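You operate a simulated robot arm through the tools that you are given. There is no shell and no other tool. Be economical: measure what you need, move in short steps, check, and stop when the job is done.

The job below is to be done with a simulated robot arm. You get a single attempt, and the scene is never put back.

JOB
Fetch the silver bangle and set it on top of the round cedar block.

The check looks at the end state, three seconds after you hand in, the way a careful person would. Anything else that was tipped, shoved, dropped, spilled or broken makes it a failure.

ROBOT AND FRAMES
A 7-joint arm with a two-finger parallel gripper, fixed in place. Base frame: the origin is at the foot of the arm, x ahead of it, y to its left, z up; the work surface is at about z = -1.5. Units: cm, degrees, N and s.
With the tool pointing down near the work surface it reaches from about 20 to 58 cm from the base axis. Its first joint turns from -66.0 to 66.0 degrees. Payload 2.5 kg.
The tool frame sits at the grasp point between the pads (the TCP): z along the fingers, y along the line on which they close. The tips reach 2.3 cm beyond it. Largest opening 9.4 cm; finger width 3.8, thickness 1; the body of the gripper, 5.4 by 9.6 cm, starts 3.9 cm behind the TCP.
Orientation is told as [roll, pitch, yaw] about the base's x, y, z axes, in that order, counted from this pose: with the fingers straight down and closing along the base's y, the tool's x points along the base's -x, its y along +y and its z along -z.

CONTROLS
- The arm moves only by the tool servo_tool. Its argument "commands" is a list of rows, each an object of numbers (a shift or turn left out is 0, a gripper value left out holds the last): "tx", "ty", "tz": the shift along the tool's x, y, z in cm; "ax", "ay", "az": the turn, a rotation vector about the tool's x, y, z in rad; "grip": the finger opening in cm, from 0 to 9.4. In form: [{"tx": .., "ty": .., "tz": .., "ax": .., "ay": .., "az": .., "grip": ..}, ...]. A call has 1 to 8 rows; each row shifts and turns the commanded pose from where the row before left it, along the tool's axes as they then stand. A row lasts 0.2 s, in which the tool goes at most 5 cm and 8.6 degrees; a call with a longer step from one row to the next is refused whole, and so is a gripper value outside its range. A pose out of reach is approached as far as the arm can. The call stops where the force on the tool passes 40 N (or 10 N more than at its start, if that is more) or the arm is blocked; 0.2 s more then pass. The fingers move at their own pace (about 10.8 cm/s each) and stop on an object; they squeeze with about 40 N. The grip force told is the motor's: it shows also when the fingers shut on nothing. Time passes only in rows, and 0.2 s behind the last, so rows that do not move let the fingers close. It gives the time, the measured TCP pose, the force on the tool (base axes), the opening and the grip force at its end, in the units of the frame above (readings bear some noise).
- Cameras (640 x 400 px; columns grow to the right, rows downward): "scene" is fixed at [12.97, -44.52, 51.81]; the picture's right is [0.69, -0.72, 0.00], its down [-0.53, -0.51, -0.68] and it looks along [0.49, 0.47, -0.73] (base axes); focal length 266 px, centre (320, 200). "wrist" rides on the gripper at [8.6, 1.6, -7.4] in the tool frame; the picture's right is [-0.18, 0.98, 0.00], its down [-0.58, -0.11, -0.81] and it looks along [-0.79, -0.15, 0.59] (tool axes); focal length 243 px, centre (320, 200). There is no depth. A picture from a camera that has moved, and an enlarged one, comes with that camera's place and axes in the base frame and with its lens. The place of the scene camera against the robot may be out by one fixed shift of up to 2.5 cm in any direction.
- camera(camera): a new picture of that camera. No time passes.
- enlarge(camera, box): a new picture of the part [left, top, right, bottom] of that camera's present view, enlarged. No time passes.
- close_job(): hands the job in; it is judged then, once.

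Go step by step. Nothing tells you positions but the pictures and the camera data: compare them with the known pose of the tool, close in by small moves and look again before you grip or let go. The budget is 90 turns and 42 pictures, counting those below and the enlarged ones. Unless the task says otherwise, let go and move clear before handing in, and close with one line.

The tools are called after "Request:" by a JSON object that holds its "fn" and its "kwargs". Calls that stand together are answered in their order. servo_tool: Moves the arm, as the interface text tells. Its arguments: {"type":"object","properties":{"commands":{"type":"array","items":{"type":"object","properties":{"tx":{"type":"number"},"ty":{"type":"number"},"tz":{"type":"number"},"ax":{"type":"number"},"ay":{"type":"number"},"az":{"type":"number"},"grip":{"type":"number"}}}}},"required":["commands"]} The other tools are called the same way: camera (camera) takes a picture; enlarge (camera, box) takes an enlarged picture of a part of a camera's view; close_job () hands the job in.

At the start:

```text
time: 0.0
ee_pos: [26.46, -18.8, 33.24]
ee_rot: [0.0, 0.0, 0.0]
wrist_force: [0.4, -0.1, 0.1]
gripper_width: 9.37
finger_force: 0.0
```

scene: 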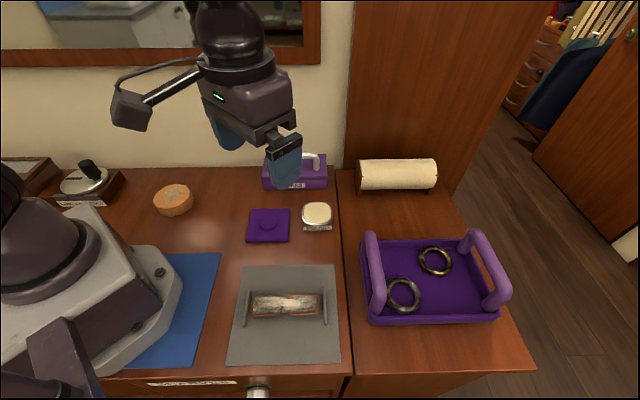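
wrist: 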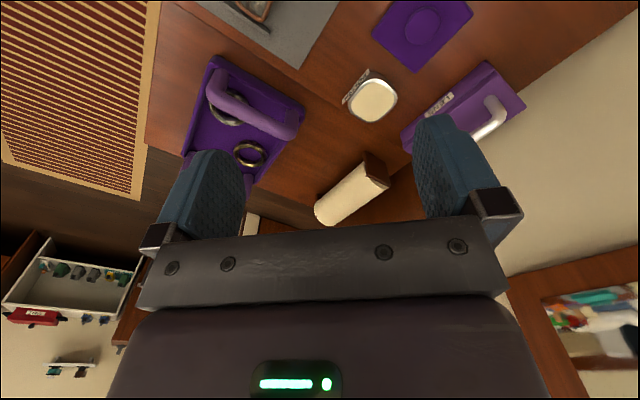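

I see a purple tray with two bangles, and a round wooden block at the far left. I'll enlarge to tell the bangles apart and locate the block.

Request:
{"fn": "enlarge", "kwargs": {"camera": "scene", "box": [350, 220, 520, 330]}}

Request:
{"fn": "enlarge", "kwargs": {"camera": "scene", "box": [120, 140, 340, 280]}}

Request:
{"fn": "enlarge", "kwargs": {"camera": "wrist", "box": [170, 40, 330, 190]}}

```text
3.64 times, centred on (435, 275) of scene
camera zoom: at [12.97, -44.52, 51.81], right [0.69, -0.72, 0.0], down [-0.53, -0.51, -0.68], along [0.49, 0.47, -0.73], focal length 968 px, centre (-98, -73)
```

zoom: 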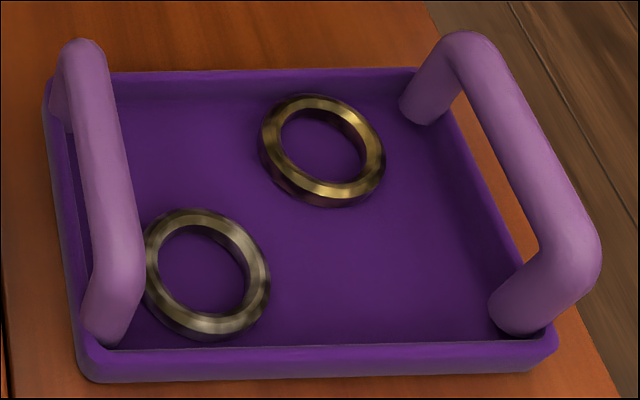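

```text
2.86 times, centred on (230, 210) of scene
camera zoom: at [12.97, -44.52, 51.81], right [0.69, -0.72, 0.0], down [-0.53, -0.51, -0.68], along [0.49, 0.47, -0.73], focal length 761 px, centre (577, 171)
```

zoom: 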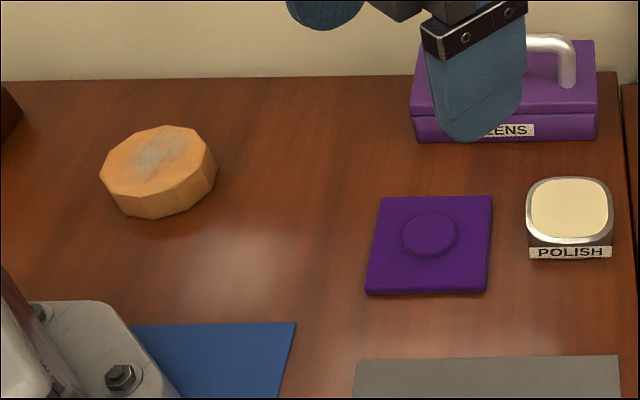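

```text
2.67 times, centred on (250, 115) of wrist
camera zoom: at [17.88, -17.32, 40.72], right [0.18, 0.98, 0.0], down [0.58, -0.11, 0.81], along [0.79, -0.15, -0.59], focal length 647 px, centre (507, 427)
```

zoom: 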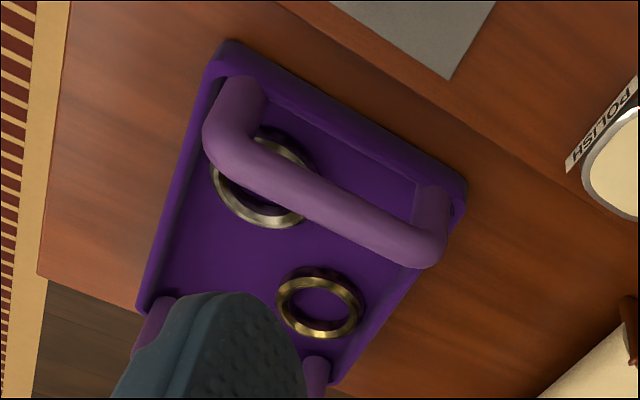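

The silver bangle is the paler one next to the near tray handle. I take it to be at about (40.7, -39), with the cedar block near (21, 18). I'll move partway out toward the tray and turn the tool 45°.

Request:
{"fn": "servo_tool", "kwargs": {"commands": [{"tx": -2.2, "ty": -2.5, "tz": 2.4, "az": 0.131}, {"tx": 0, "ty": 0, "tz": 0, "az": 0.131}, {"az": 0.131}, {"az": 0.131}, {"az": 0.131}, {"az": 0.131}]}}

```text
time: 1.4
ee_pos: [28.65, -21.36, 30.85]
ee_rot: [0.0, 0.0, -45.2]
wrist_force: [-0.5, 0.8, 0.2]
gripper_width: 9.42
finger_force: 0.0
```

Yaw is now -45°. Next I'll move outward and down, then look with the wrist camera.

Request:
{"fn": "servo_tool", "kwargs": {"commands": [{"tx": -3.5, "ty": -0.25, "tz": 3}, {"tx": -3.5, "ty": -0.25, "tz": 3}, {"tx": -3.5, "ty": -0.25, "tz": 3}, {"tx": -3.5, "ty": -0.25, "tz": 3}, {}]}}

Request:
{"fn": "camera", "kwargs": {"camera": "wrist"}}

Request:
{"fn": "camera", "kwargs": {"camera": "scene"}}

```text
time: 2.6
ee_pos: [37.92, -31.89, 18.78]
ee_rot: [0.0, 0.0, -45.0]
wrist_force: [0.5, -0.1, 0.4]
gripper_width: 9.38
finger_force: 0.1
```

```text
36 pictures are left
camera wrist: at [32.9, -24.71, 26.19], right [0.83, 0.56, 0.0], down [0.33, -0.49, 0.81], along [0.46, -0.67, -0.59], focal length 243 px, centre (320, 200)
```

wrist: 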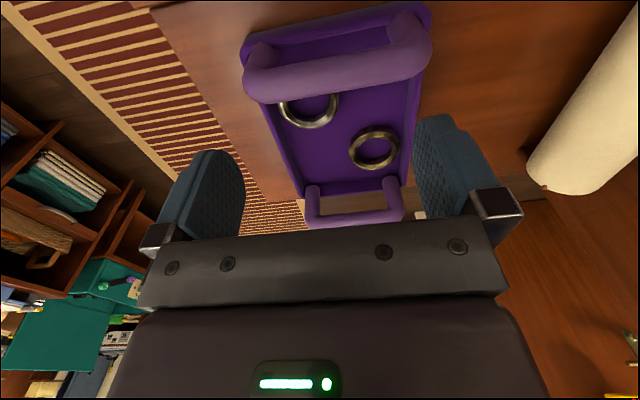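

```text
35 pictures are left
```

scene: 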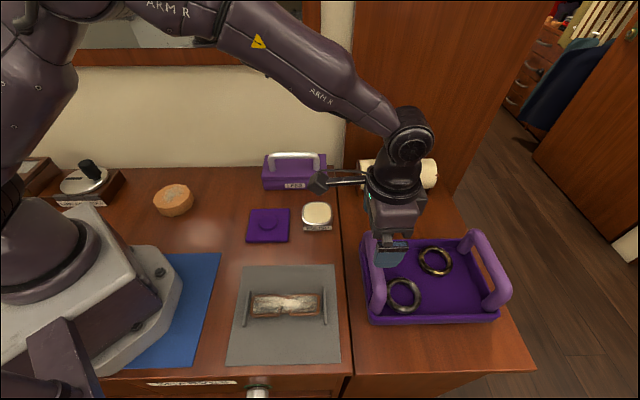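

I can see both bangles in the tray. I'll enlarge to measure the silver one and the handle.

Request:
{"fn": "enlarge", "kwargs": {"camera": "wrist", "box": [230, 0, 440, 131]}}

```text
3.05 times, centred on (335, 66) of wrist
camera zoom: at [32.9, -24.71, 26.19], right [0.83, 0.56, 0.0], down [0.33, -0.49, 0.81], along [0.46, -0.67, -0.59], focal length 739 px, centre (274, 610)
```

zoom: 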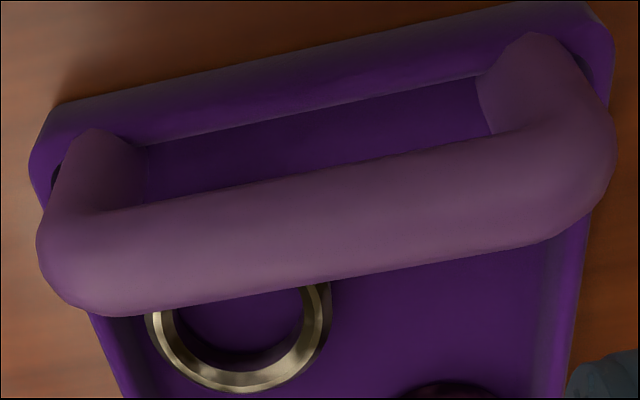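

The bangle centre comes out near (41.1, -39.3) with an outer radius of about 3.6. I'll grip its wall on the side away from the tray rim, closing parallel to the handle. I'll go above that point with the fingers partly closed.

Request:
{"fn": "servo_tool", "kwargs": {"commands": [{"tx": -2.5, "ty": -0.1, "tz": 2.5, "grip": 3.2}, {"tx": -2.5, "ty": -0.1, "tz": 2.5}, {"tx": -2.5, "ty": -0.1, "tz": 2.5}, {}]}}

Request:
{"fn": "camera", "kwargs": {"camera": "wrist"}}

Request:
{"fn": "enlarge", "kwargs": {"camera": "scene", "box": [300, 150, 540, 330]}}

```text
time: 3.6
ee_pos: [42.9, -37.63, 11.31]
ee_rot: [0.1, 0.0, -44.9]
wrist_force: [-0.5, -0.1, 0.8]
gripper_width: 3.2
finger_force: 0.1
```

```text
33 pictures are left
camera wrist: at [38.0, -30.36, 18.8], right [0.83, 0.56, 0.0], down [0.33, -0.49, 0.81], along [0.45, -0.67, -0.59], focal length 243 px, centre (320, 200)
```

wrist: 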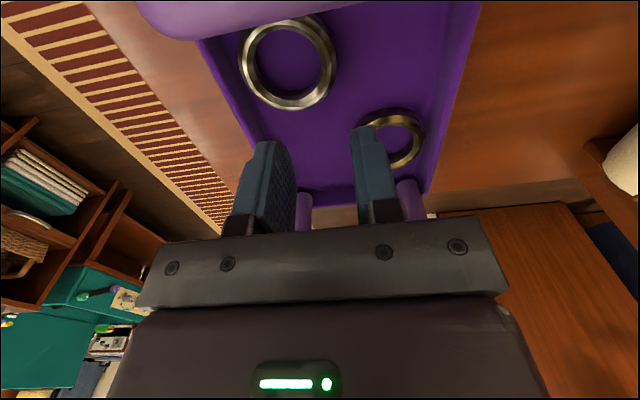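

```text
2.22 times, centred on (420, 240) of scene
camera zoom: at [12.97, -44.52, 51.81], right [0.69, -0.72, 0.0], down [-0.53, -0.51, -0.68], along [0.49, 0.47, -0.73], focal length 592 px, centre (98, 111)
```

zoom: 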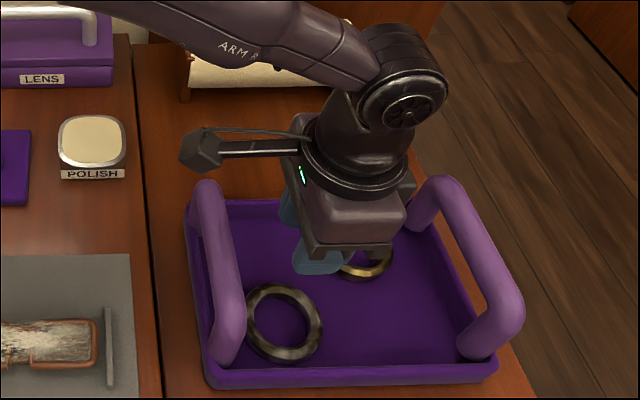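

The bangle is now fully visible, centred near (40.9, -39.0), and the camera boom sits well above the handle. I'll fine-align and descend partway.

Request:
{"fn": "servo_tool", "kwargs": {"commands": [{"tx": 0.44, "ty": 0.16, "tz": 2.0}, {"tz": 2.5}, {"tz": 2.2}, {}]}}

Request:
{"fn": "camera", "kwargs": {"camera": "wrist"}}

Request:
{"fn": "enlarge", "kwargs": {"camera": "scene", "box": [340, 200, 500, 330]}}

```text
time: 4.6
ee_pos: [42.69, -37.06, 4.53]
ee_rot: [0.0, 0.0, -44.9]
wrist_force: [-1.2, -0.1, -0.4]
gripper_width: 3.21
finger_force: 0.0
```

```text
31 pictures are left
camera wrist: at [37.84, -29.93, 12.1], right [0.83, 0.56, 0.0], down [0.33, -0.49, 0.81], along [0.46, -0.67, -0.59], focal length 243 px, centre (320, 200)
```

wrist: 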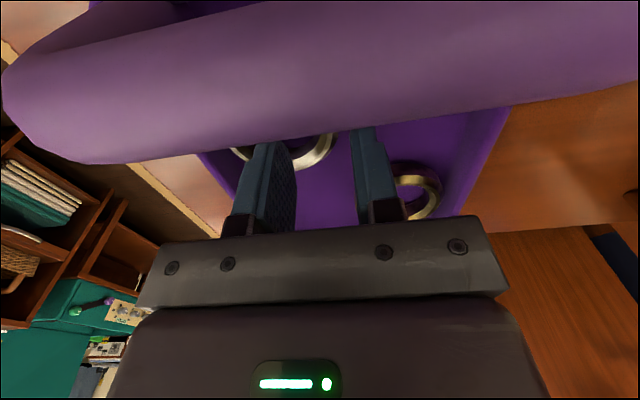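

```text
3.08 times, centred on (420, 265) of scene
camera zoom: at [12.97, -44.52, 51.81], right [0.69, -0.72, 0.0], down [-0.53, -0.51, -0.68], along [0.49, 0.47, -0.73], focal length 819 px, centre (12, 0)
```

zoom: 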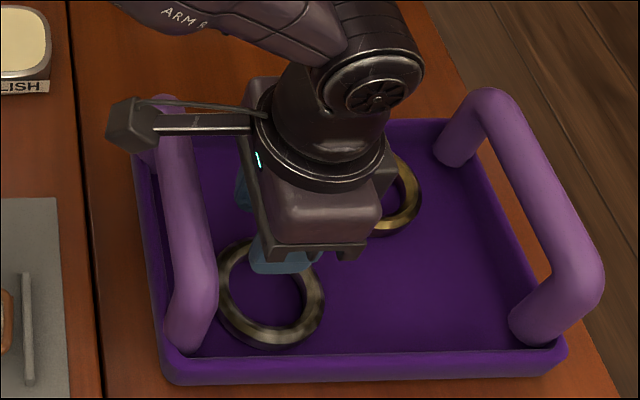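

The alignment looks right: the near finger will land inside the ring and the far one outside it. I'll descend in small steps.

Request:
{"fn": "servo_tool", "kwargs": {"commands": [{"tz": 1.2}, {"tz": 1.2}, {}]}}

Request:
{"fn": "enlarge", "kwargs": {"camera": "scene", "box": [360, 240, 460, 320]}}

Request:
{"fn": "enlarge", "kwargs": {"camera": "wrist", "box": [200, 100, 460, 262]}}

```text
time: 5.4
ee_pos: [42.81, -37.17, 2.29]
ee_rot: [0.1, 0.0, -45.0]
wrist_force: [0.0, -0.7, -0.2]
gripper_width: 3.23
finger_force: 0.2
```

```text
5.00 times, centred on (410, 280) of scene
camera zoom: at [12.97, -44.52, 51.81], right [0.69, -0.72, 0.0], down [-0.53, -0.51, -0.68], along [0.49, 0.47, -0.73], focal length 1331 px, centre (-130, -200)
```

zoom: 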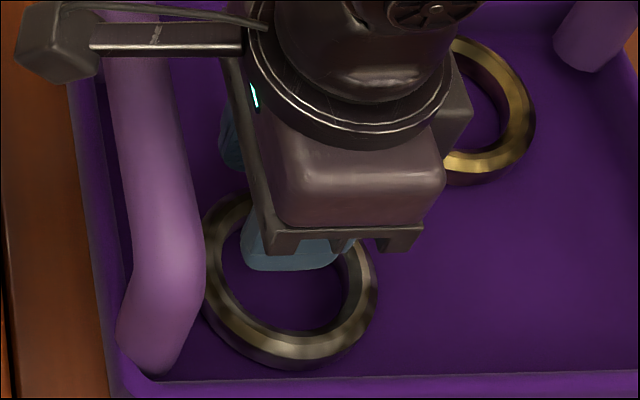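

```text
2.46 times, centred on (330, 181) of wrist
camera zoom: at [37.84, -29.89, 9.69], right [0.83, 0.56, 0.0], down [0.33, -0.49, 0.81], along [0.46, -0.67, -0.59], focal length 597 px, centre (295, 247)
```

zoom: 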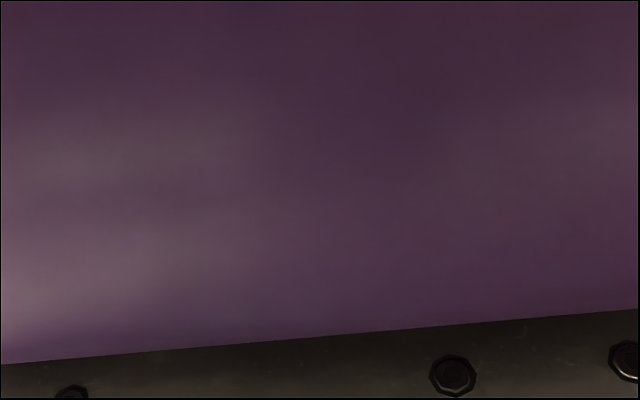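

The inner finger is entering the ring hole and is well centred. I'll go a little lower and watch the force.

Request:
{"fn": "servo_tool", "kwargs": {"commands": [{"tz": 0.35}, {"tz": 0.3}, {}]}}

Request:
{"fn": "enlarge", "kwargs": {"camera": "scene", "box": [360, 240, 460, 320]}}

```text
time: 6.2
ee_pos: [42.69, -37.16, 1.7]
ee_rot: [0.0, 0.0, -45.1]
wrist_force: [0.9, 0.0, 0.7]
gripper_width: 3.19
finger_force: 0.1
```

```text
5.00 times, centred on (410, 280) of scene
camera zoom: at [12.97, -44.52, 51.81], right [0.69, -0.72, 0.0], down [-0.53, -0.51, -0.68], along [0.49, 0.47, -0.73], focal length 1331 px, centre (-130, -200)
```

zoom: 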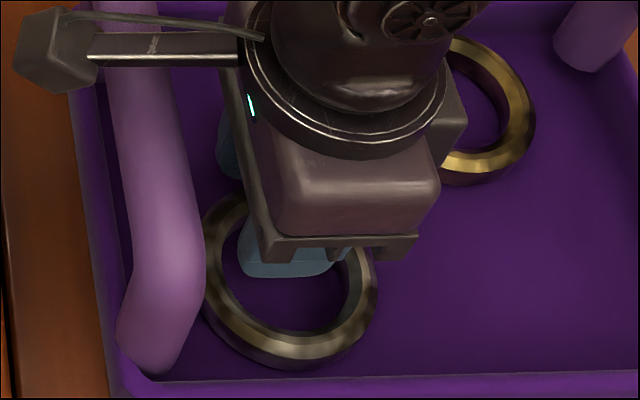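

No contact yet. I'll go 0.25 cm lower and close.

Request:
{"fn": "servo_tool", "kwargs": {"commands": [{"tz": 0.25}, {}]}}

Request:
{"fn": "servo_tool", "kwargs": {"commands": [{"grip": 0.3}, {}, {}, {}]}}

Request:
{"fn": "enlarge", "kwargs": {"camera": "scene", "box": [360, 240, 460, 320]}}

```text
time: 6.8
ee_pos: [42.73, -37.03, 1.39]
ee_rot: [-0.1, 0.1, -45.1]
wrist_force: [0.5, -0.3, 0.4]
gripper_width: 3.19
finger_force: 0.0
```

```text
time: 7.8
ee_pos: [42.69, -37.1, 1.28]
ee_rot: [0.0, 0.0, -45.1]
wrist_force: [0.6, -1.4, 0.3]
gripper_width: 1.68
finger_force: 39.8
```

```text
5.00 times, centred on (410, 280) of scene
camera zoom: at [12.97, -44.52, 51.81], right [0.69, -0.72, 0.0], down [-0.53, -0.51, -0.68], along [0.49, 0.47, -0.73], focal length 1331 px, centre (-130, -200)
```

zoom: 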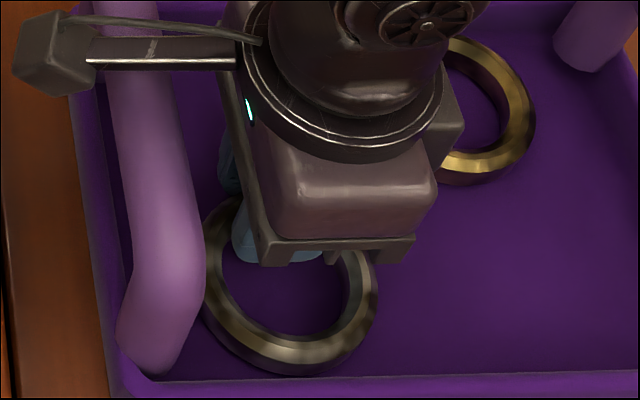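

The fingers closed on the wall at 1.68 cm with 40 N. I'll lift gently.

Request:
{"fn": "servo_tool", "kwargs": {"commands": [{"tz": -0.7}, {"tz": -1.2}, {"tz": -1.5}, {"tz": -1.5}, {}]}}

Request:
{"fn": "enlarge", "kwargs": {"camera": "scene", "box": [340, 200, 500, 330]}}

```text
time: 9.0
ee_pos: [42.71, -37.1, 6.32]
ee_rot: [0.0, 0.0, -44.9]
wrist_force: [0.6, -0.2, 0.1]
gripper_width: 0.31
finger_force: 0.1
```

```text
3.08 times, centred on (420, 265) of scene
camera zoom: at [12.97, -44.52, 51.81], right [0.69, -0.72, 0.0], down [-0.53, -0.51, -0.68], along [0.49, 0.47, -0.73], focal length 819 px, centre (12, 0)
```

zoom: 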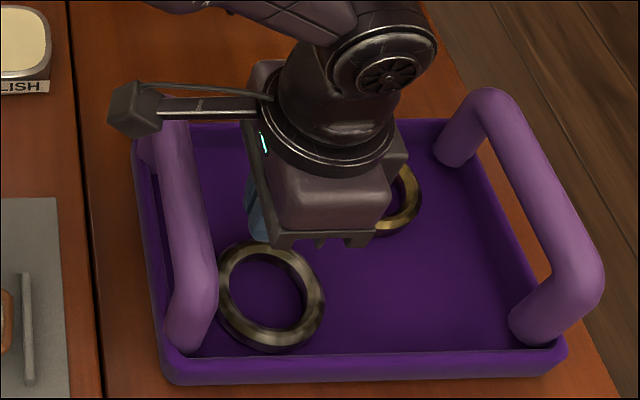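

The bangle slipped out and stayed in place, so the grip was too shallow on its bevelled wall. I'll reopen, go back down until light contact with the tray floor, and grip deeper.

Request:
{"fn": "servo_tool", "kwargs": {"commands": [{"grip": 3.2}, {"ty": -0.1}, {}, {}]}}

Request:
{"fn": "servo_tool", "kwargs": {"commands": [{"tz": 1.5}, {"tz": 1.5}, {"tz": 1.2}, {"tz": 0.7}, {}]}}

Request:
{"fn": "enlarge", "kwargs": {"camera": "scene", "box": [360, 240, 460, 320]}}

```text
time: 10.0
ee_pos: [42.6, -37.15, 6.3]
ee_rot: [0.0, -0.1, -44.9]
wrist_force: [-0.6, -0.3, 0.1]
gripper_width: 3.21
finger_force: 0.1
```

```text
time: 11.2
ee_pos: [42.73, -37.16, 1.33]
ee_rot: [0.0, 0.0, -45.1]
wrist_force: [0.3, 0.7, -0.1]
gripper_width: 3.18
finger_force: 0.0
```

```text
5.00 times, centred on (410, 280) of scene
camera zoom: at [12.97, -44.52, 51.81], right [0.69, -0.72, 0.0], down [-0.53, -0.51, -0.68], along [0.49, 0.47, -0.73], focal length 1331 px, centre (-130, -200)
```

zoom: 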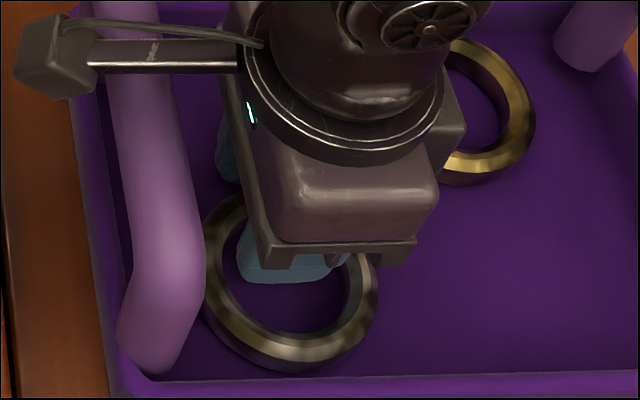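

Still no contact at z 1.33, so I'll creep down.

Request:
{"fn": "servo_tool", "kwargs": {"commands": [{"tz": 0.12}, {"tz": 0.12}, {}]}}

```text
time: 12.0
ee_pos: [42.64, -37.13, 1.14]
ee_rot: [0.0, 0.0, -45.0]
wrist_force: [-0.1, 0.1, 0.3]
gripper_width: 3.21
finger_force: 0.1
```

Request:
{"fn": "servo_tool", "kwargs": {"commands": [{"tz": 0.12}, {}]}}

Request:
{"fn": "servo_tool", "kwargs": {"commands": [{"tz": 0.1}, {}]}}

```text
time: 12.6
ee_pos: [42.73, -37.16, 0.98]
ee_rot: [0.0, 0.1, -45.0]
wrist_force: [0.0, -0.9, 0.6]
gripper_width: 3.2
finger_force: 0.1
```

```text
time: 13.2
ee_pos: [42.62, -37.14, 0.88]
ee_rot: [-0.1, -0.1, -44.9]
wrist_force: [0.1, 0.7, -0.2]
gripper_width: 3.22
finger_force: 0.1
```

The tips are at about -1.4, practically at the tray floor. I'll close here and lift a little to test.

Request:
{"fn": "servo_tool", "kwargs": {"commands": [{"grip": 0.5}, {}, {}, {}]}}

Request:
{"fn": "servo_tool", "kwargs": {"commands": [{"tz": -0.4}, {"tz": -0.5}, {"tz": -0.5}, {}]}}

Request:
{"fn": "enlarge", "kwargs": {"camera": "scene", "box": [360, 240, 460, 320]}}

```text
time: 14.2
ee_pos: [42.7, -37.23, 0.87]
ee_rot: [0.0, 0.0, -45.1]
wrist_force: [0.4, 0.3, -0.8]
gripper_width: 1.7
finger_force: 40.0
```

```text
time: 15.2
ee_pos: [42.71, -37.14, 2.26]
ee_rot: [0.0, 0.0, -45.0]
wrist_force: [0.7, 0.1, -1.5]
gripper_width: 1.7
finger_force: 39.8
```

```text
5.00 times, centred on (410, 280) of scene
camera zoom: at [12.97, -44.52, 51.81], right [0.69, -0.72, 0.0], down [-0.53, -0.51, -0.68], along [0.49, 0.47, -0.73], focal length 1331 px, centre (-130, -200)
```

zoom: 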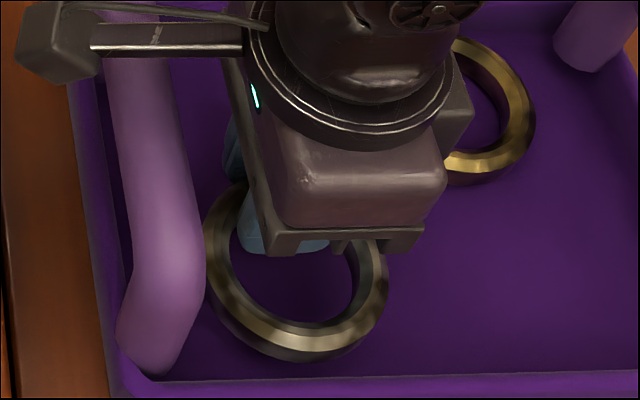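

The bangle is held. I'll lift straight up well clear of the handles.

Request:
{"fn": "servo_tool", "kwargs": {"commands": [{"tz": -1}, {"tz": -1.5}, {"tz": -2}, {"tz": -2.5}, {"tz": -2.5}, {"tz": -2.5}, {"tz": -2}, {}]}}

Request:
{"fn": "camera", "kwargs": {"camera": "scene"}}

Request:
{"fn": "camera", "kwargs": {"camera": "wrist"}}

```text
time: 17.0
ee_pos: [42.71, -37.16, 16.32]
ee_rot: [0.0, 0.0, -45.1]
wrist_force: [-0.1, -0.4, -0.5]
gripper_width: 1.73
finger_force: 40.1
```

```text
22 pictures are left
```

scene: 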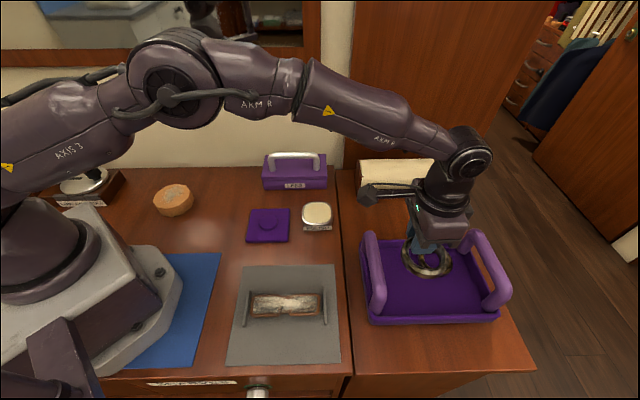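

```text
21 pictures are left
camera wrist: at [37.77, -29.92, 23.77], right [0.83, 0.56, 0.0], down [0.33, -0.49, 0.81], along [0.45, -0.67, -0.59], focal length 243 px, centre (320, 200)
```

wrist: 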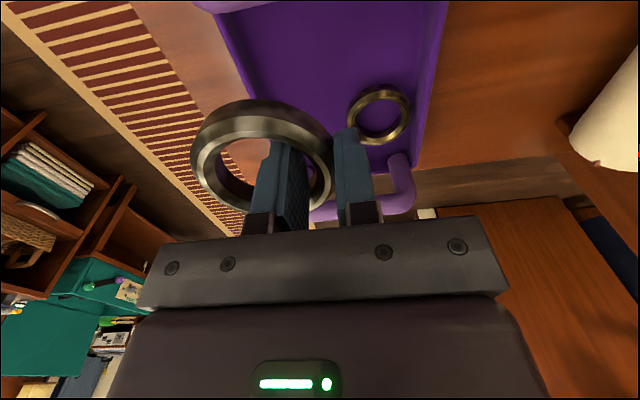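

The silver bangle is held level. I'll pull straight back toward the base at a safe height.

Request:
{"fn": "servo_tool", "kwargs": {"commands": [{"tx": 2, "tz": -0.7}, {"tx": 3.5, "tz": -0.7}, {"tx": 3.5, "tz": -0.7}, {"tx": 3.5, "tz": -0.7}, {"tx": 3.5, "tz": -0.7}, {"tx": 3.5, "tz": -0.5}, {"tx": 3.5}, {"tx": 2}]}}

Request:
{"fn": "servo_tool", "kwargs": {"commands": [{"az": -0.131}, {"az": -0.131}, {"az": -0.131}, {"az": -0.131}, {"az": -0.131}, {"az": -0.131}, {}]}}

```text
time: 18.8
ee_pos: [25.08, -19.4, 20.27]
ee_rot: [0.0, 0.0, -44.9]
wrist_force: [0.3, -0.2, -0.4]
gripper_width: 1.7
finger_force: 39.5
```

```text
time: 20.4
ee_pos: [25.06, -19.45, 20.36]
ee_rot: [0.0, 0.0, 0.2]
wrist_force: [-0.3, 0.2, -1.1]
gripper_width: 1.73
finger_force: 40.8
```

Yaw is back to 0. Now I'll swing across toward the block.

Request:
{"fn": "servo_tool", "kwargs": {"commands": [{"ty": 2.5, "tx": 0.4}, {"ty": 4, "tx": 0.5}, {"ty": 4, "tx": 0.5}, {"ty": 4, "tx": 0.5}, {"ty": 4, "tx": 0.5}, {"ty": 4, "tx": 0.5}, {"ty": 4, "tx": 0.5}, {"ty": 2.5, "tx": 0.4}]}}

Request:
{"fn": "servo_tool", "kwargs": {"commands": [{"ty": 3}, {"ty": 3}, {"ty": 2}, {}]}}

Request:
{"fn": "camera", "kwargs": {"camera": "wrist"}}

Request:
{"fn": "camera", "kwargs": {"camera": "scene"}}

```text
time: 22.2
ee_pos: [21.26, 9.63, 20.19]
ee_rot: [0.0, 0.0, -0.1]
wrist_force: [0.1, -0.3, -1.4]
gripper_width: 1.7
finger_force: 40.1
```

```text
time: 23.2
ee_pos: [21.14, 17.5, 20.28]
ee_rot: [0.0, -0.1, 0.0]
wrist_force: [-0.6, -0.7, -1.9]
gripper_width: 1.7
finger_force: 40.3
```

```text
20 pictures are left
camera wrist: at [12.59, 19.15, 27.77], right [0.18, 0.98, 0.0], down [0.58, -0.11, 0.81], along [0.79, -0.15, -0.59], focal length 243 px, centre (320, 200)
```

wrist: 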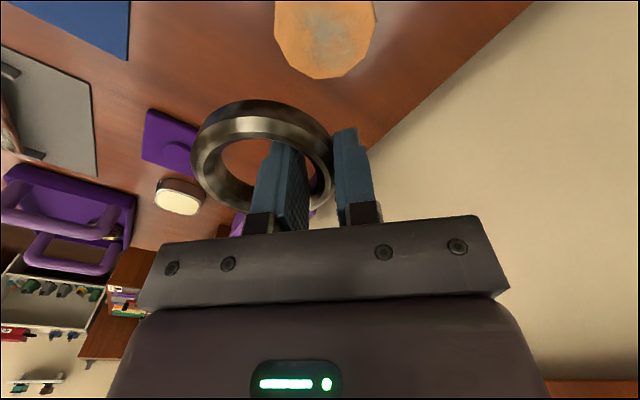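

```text
19 pictures are left
```

scene: 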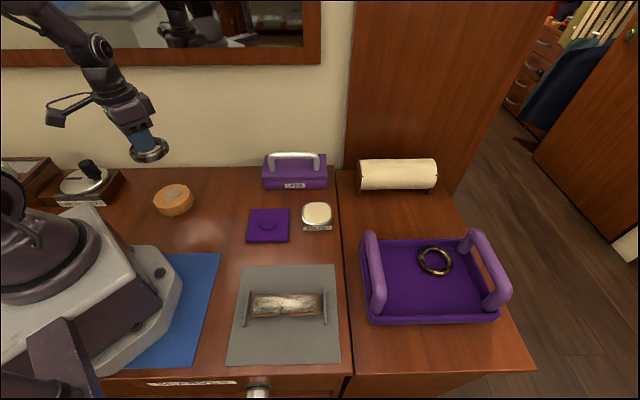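

The block centre reads as about (21, 17.7). The ring centre hangs about 2.8 cm to the -y side of the TCP, so the TCP should end near (21.3, 20.5). I'll shift and descend partway, then re-measure.

Request:
{"fn": "servo_tool", "kwargs": {"commands": [{"ty": 1.5, "tz": 1}, {"ty": 1.5, "tz": 2.5}, {"tz": 2.5}, {"tz": 2}, {}]}}

Request:
{"fn": "camera", "kwargs": {"camera": "wrist"}}

Request:
{"fn": "enlarge", "kwargs": {"camera": "scene", "box": [90, 120, 250, 230]}}

```text
time: 24.4
ee_pos: [21.23, 20.58, 12.27]
ee_rot: [0.0, 0.1, 0.1]
wrist_force: [-0.5, 0.3, -1.5]
gripper_width: 1.72
finger_force: 40.5
```

```text
18 pictures are left
camera wrist: at [12.63, 22.08, 19.77], right [0.18, 0.98, 0.0], down [0.58, -0.11, 0.81], along [0.79, -0.15, -0.59], focal length 243 px, centre (320, 200)
```

wrist: 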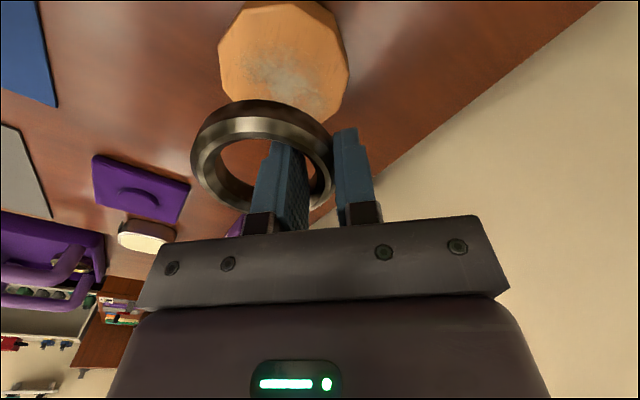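

```text
3.64 times, centred on (170, 175) of scene
camera zoom: at [12.97, -44.52, 51.81], right [0.69, -0.72, 0.0], down [-0.53, -0.51, -0.68], along [0.49, 0.47, -0.73], focal length 968 px, centre (866, 291)
```

zoom: 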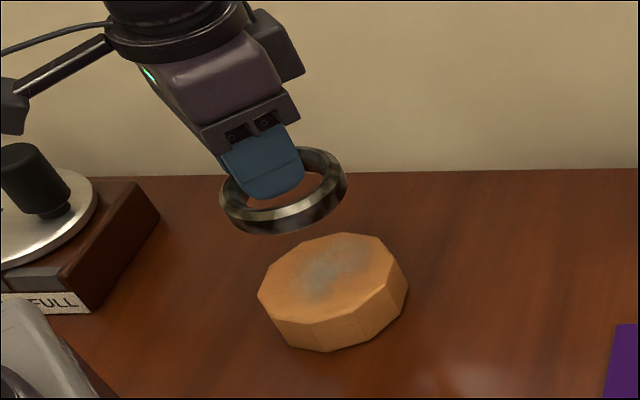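

The block centre refines to about (20.5, 17.9) with its top near z 1.6, and it is about 9.4 wide. I'll shift 0.4 cm and descend to just above it.

Request:
{"fn": "servo_tool", "kwargs": {"commands": [{"tx": 0.4, "tz": 2}, {"tz": 2.5}, {"tz": 1.8}, {}]}}

Request:
{"fn": "camera", "kwargs": {"camera": "wrist"}}

Request:
{"fn": "enlarge", "kwargs": {"camera": "scene", "box": [120, 150, 220, 230]}}

```text
time: 25.4
ee_pos: [20.81, 20.53, 5.97]
ee_rot: [-0.1, 0.0, 0.0]
wrist_force: [0.0, 0.2, -1.2]
gripper_width: 1.68
finger_force: 40.1
```

```text
16 pictures are left
camera wrist: at [12.18, 22.06, 13.44], right [0.18, 0.98, 0.0], down [0.58, -0.11, 0.81], along [0.79, -0.15, -0.59], focal length 243 px, centre (320, 200)
```

wrist: 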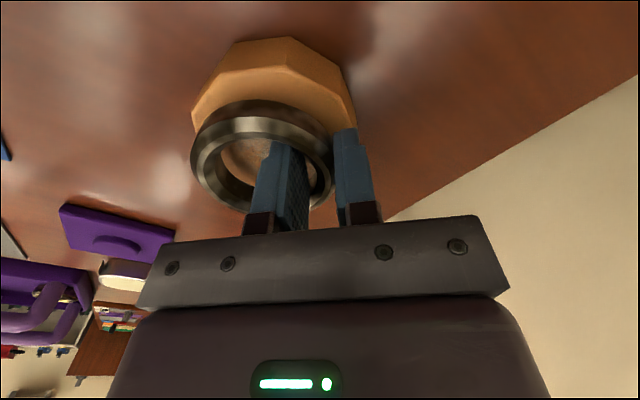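

```text
5.00 times, centred on (170, 190) of scene
camera zoom: at [12.97, -44.52, 51.81], right [0.69, -0.72, 0.0], down [-0.53, -0.51, -0.68], along [0.49, 0.47, -0.73], focal length 1331 px, centre (1070, 250)
```

zoom: 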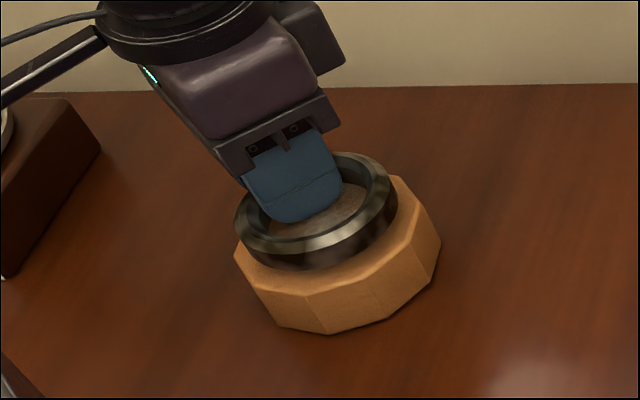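

The ring is above the block and nearly centred. I'll nudge it 0.4 cm in +x and lower slowly until contact.

Request:
{"fn": "servo_tool", "kwargs": {"commands": [{"tx": -0.4, "tz": 0.8}, {"tz": 0.6}, {}]}}

Request:
{"fn": "servo_tool", "kwargs": {"commands": [{"tz": 0.2}, {"tz": 0.1}, {}]}}

Request:
{"fn": "enlarge", "kwargs": {"camera": "scene", "box": [120, 150, 220, 230]}}

```text
time: 25.9
ee_pos: [20.92, 20.61, 5.41]
ee_rot: [-0.1, 0.1, 0.0]
wrist_force: [-2.7, -2.8, 15.3]
gripper_width: 1.72
finger_force: 40.1
stopped in row 2: the force on the tool passed its limit (the readings are from after the stop); the commanded pose is now the measured one
```

```text
time: 26.2
ee_pos: [21.09, 20.49, 5.36]
ee_rot: [0.0, 0.1, 0.1]
wrist_force: [-2.2, -2.0, 12.0]
gripper_width: 1.74
finger_force: 40.7
stopped in row 1: the force on the tool passed its limit (the readings are from after the stop); the commanded pose is now the measured one
```

```text
5.00 times, centred on (170, 190) of scene
camera zoom: at [12.97, -44.52, 51.81], right [0.69, -0.72, 0.0], down [-0.53, -0.51, -0.68], along [0.49, 0.47, -0.73], focal length 1331 px, centre (1070, 250)
```

zoom: 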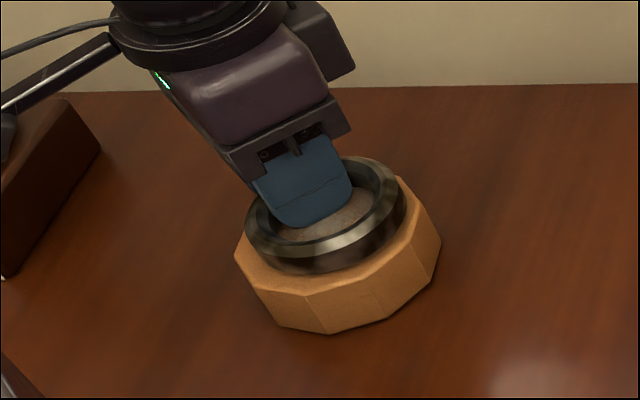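

Contact is confirmed and the bangle rests on the block, centred. I'll relieve the pressure slightly and open the fingers.

Request:
{"fn": "servo_tool", "kwargs": {"commands": [{"tz": -0.1}, {}]}}

Request:
{"fn": "servo_tool", "kwargs": {"commands": [{"grip": 2.3}, {"grip": 3.1}, {}, {}]}}

Request:
{"fn": "enlarge", "kwargs": {"camera": "scene", "box": [120, 150, 220, 230]}}

```text
time: 26.9
ee_pos: [20.99, 20.54, 5.43]
ee_rot: [0.0, 0.1, 0.1]
wrist_force: [0.4, 0.1, 0.2]
gripper_width: 1.7
finger_force: 40.1
```

```text
time: 27.9
ee_pos: [21.15, 20.6, 5.43]
ee_rot: [0.0, 0.1, 0.0]
wrist_force: [-0.3, -0.3, -0.1]
gripper_width: 3.1
finger_force: 0.1
```

```text
5.00 times, centred on (170, 190) of scene
camera zoom: at [12.97, -44.52, 51.81], right [0.69, -0.72, 0.0], down [-0.53, -0.51, -0.68], along [0.49, 0.47, -0.73], focal length 1331 px, centre (1070, 250)
```

zoom: 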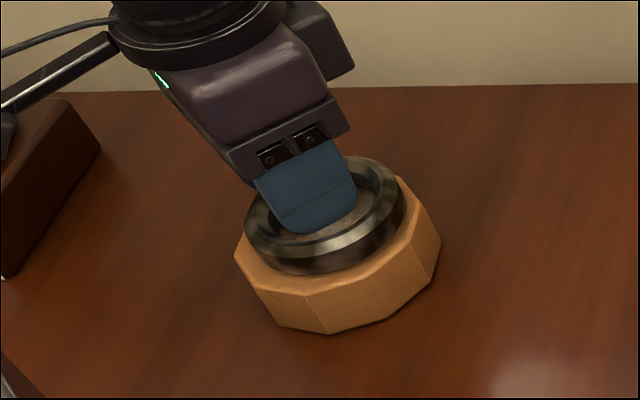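

Released, and the bangle stayed put. I'll rise straight up slowly.

Request:
{"fn": "servo_tool", "kwargs": {"commands": [{"tz": -0.4}, {"tz": -0.6}, {"tz": -1}, {"tz": -2}, {"tz": -3}, {"tz": -3}, {"tz": -3}, {}]}}

Request:
{"fn": "camera", "kwargs": {"camera": "wrist"}}

Request:
{"fn": "enlarge", "kwargs": {"camera": "scene", "box": [120, 150, 220, 230]}}

Request:
{"fn": "camera", "kwargs": {"camera": "scene"}}

```text
time: 29.6
ee_pos: [21.11, 20.59, 18.4]
ee_rot: [0.1, 0.1, 0.1]
wrist_force: [0.2, 0.1, -0.3]
gripper_width: 3.1
finger_force: 0.0
```

```text
12 pictures are left
camera wrist: at [12.49, 22.14, 25.89], right [0.18, 0.98, 0.0], down [0.58, -0.11, 0.81], along [0.79, -0.15, -0.59], focal length 243 px, centre (320, 200)
```

wrist: 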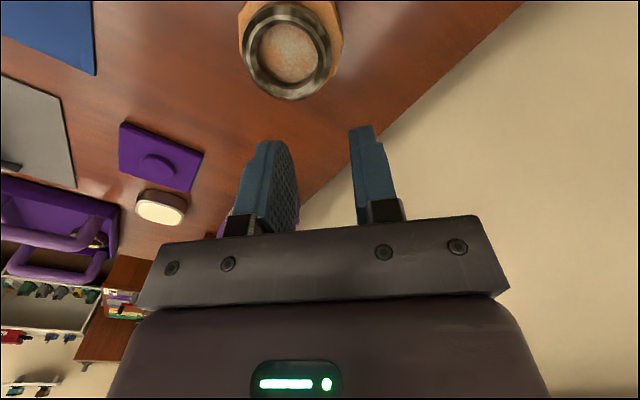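

```text
5.00 times, centred on (170, 190) of scene
camera zoom: at [12.97, -44.52, 51.81], right [0.69, -0.72, 0.0], down [-0.53, -0.51, -0.68], along [0.49, 0.47, -0.73], focal length 1331 px, centre (1070, 250)
```

zoom: 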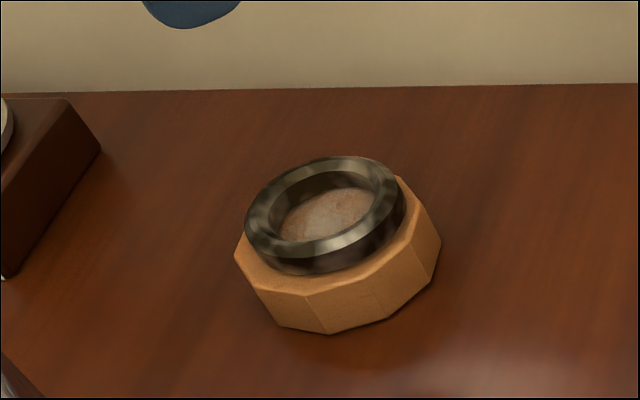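

```text
10 pictures are left
```

scene: 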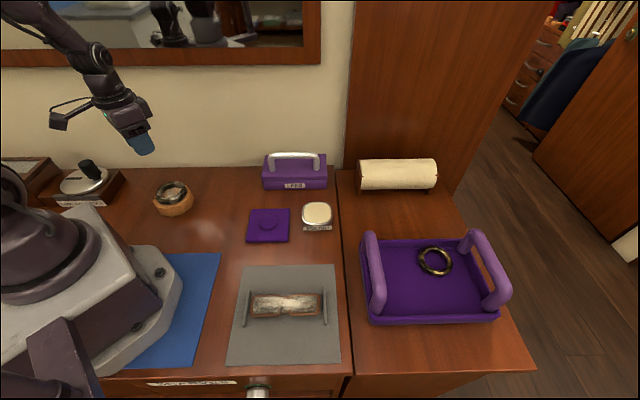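

The bangle lies flat and centred on the block, the gripper is clear, and nothing else has moved. Handing in.

Request:
{"fn": "close_job", "kwargs": {}}

```text
The job is handed in.
```

The silver bangle is resting flat and centred on top of the round cedar block; the first grip slipped, but the second held, and the last pictures show nothing else out of place.
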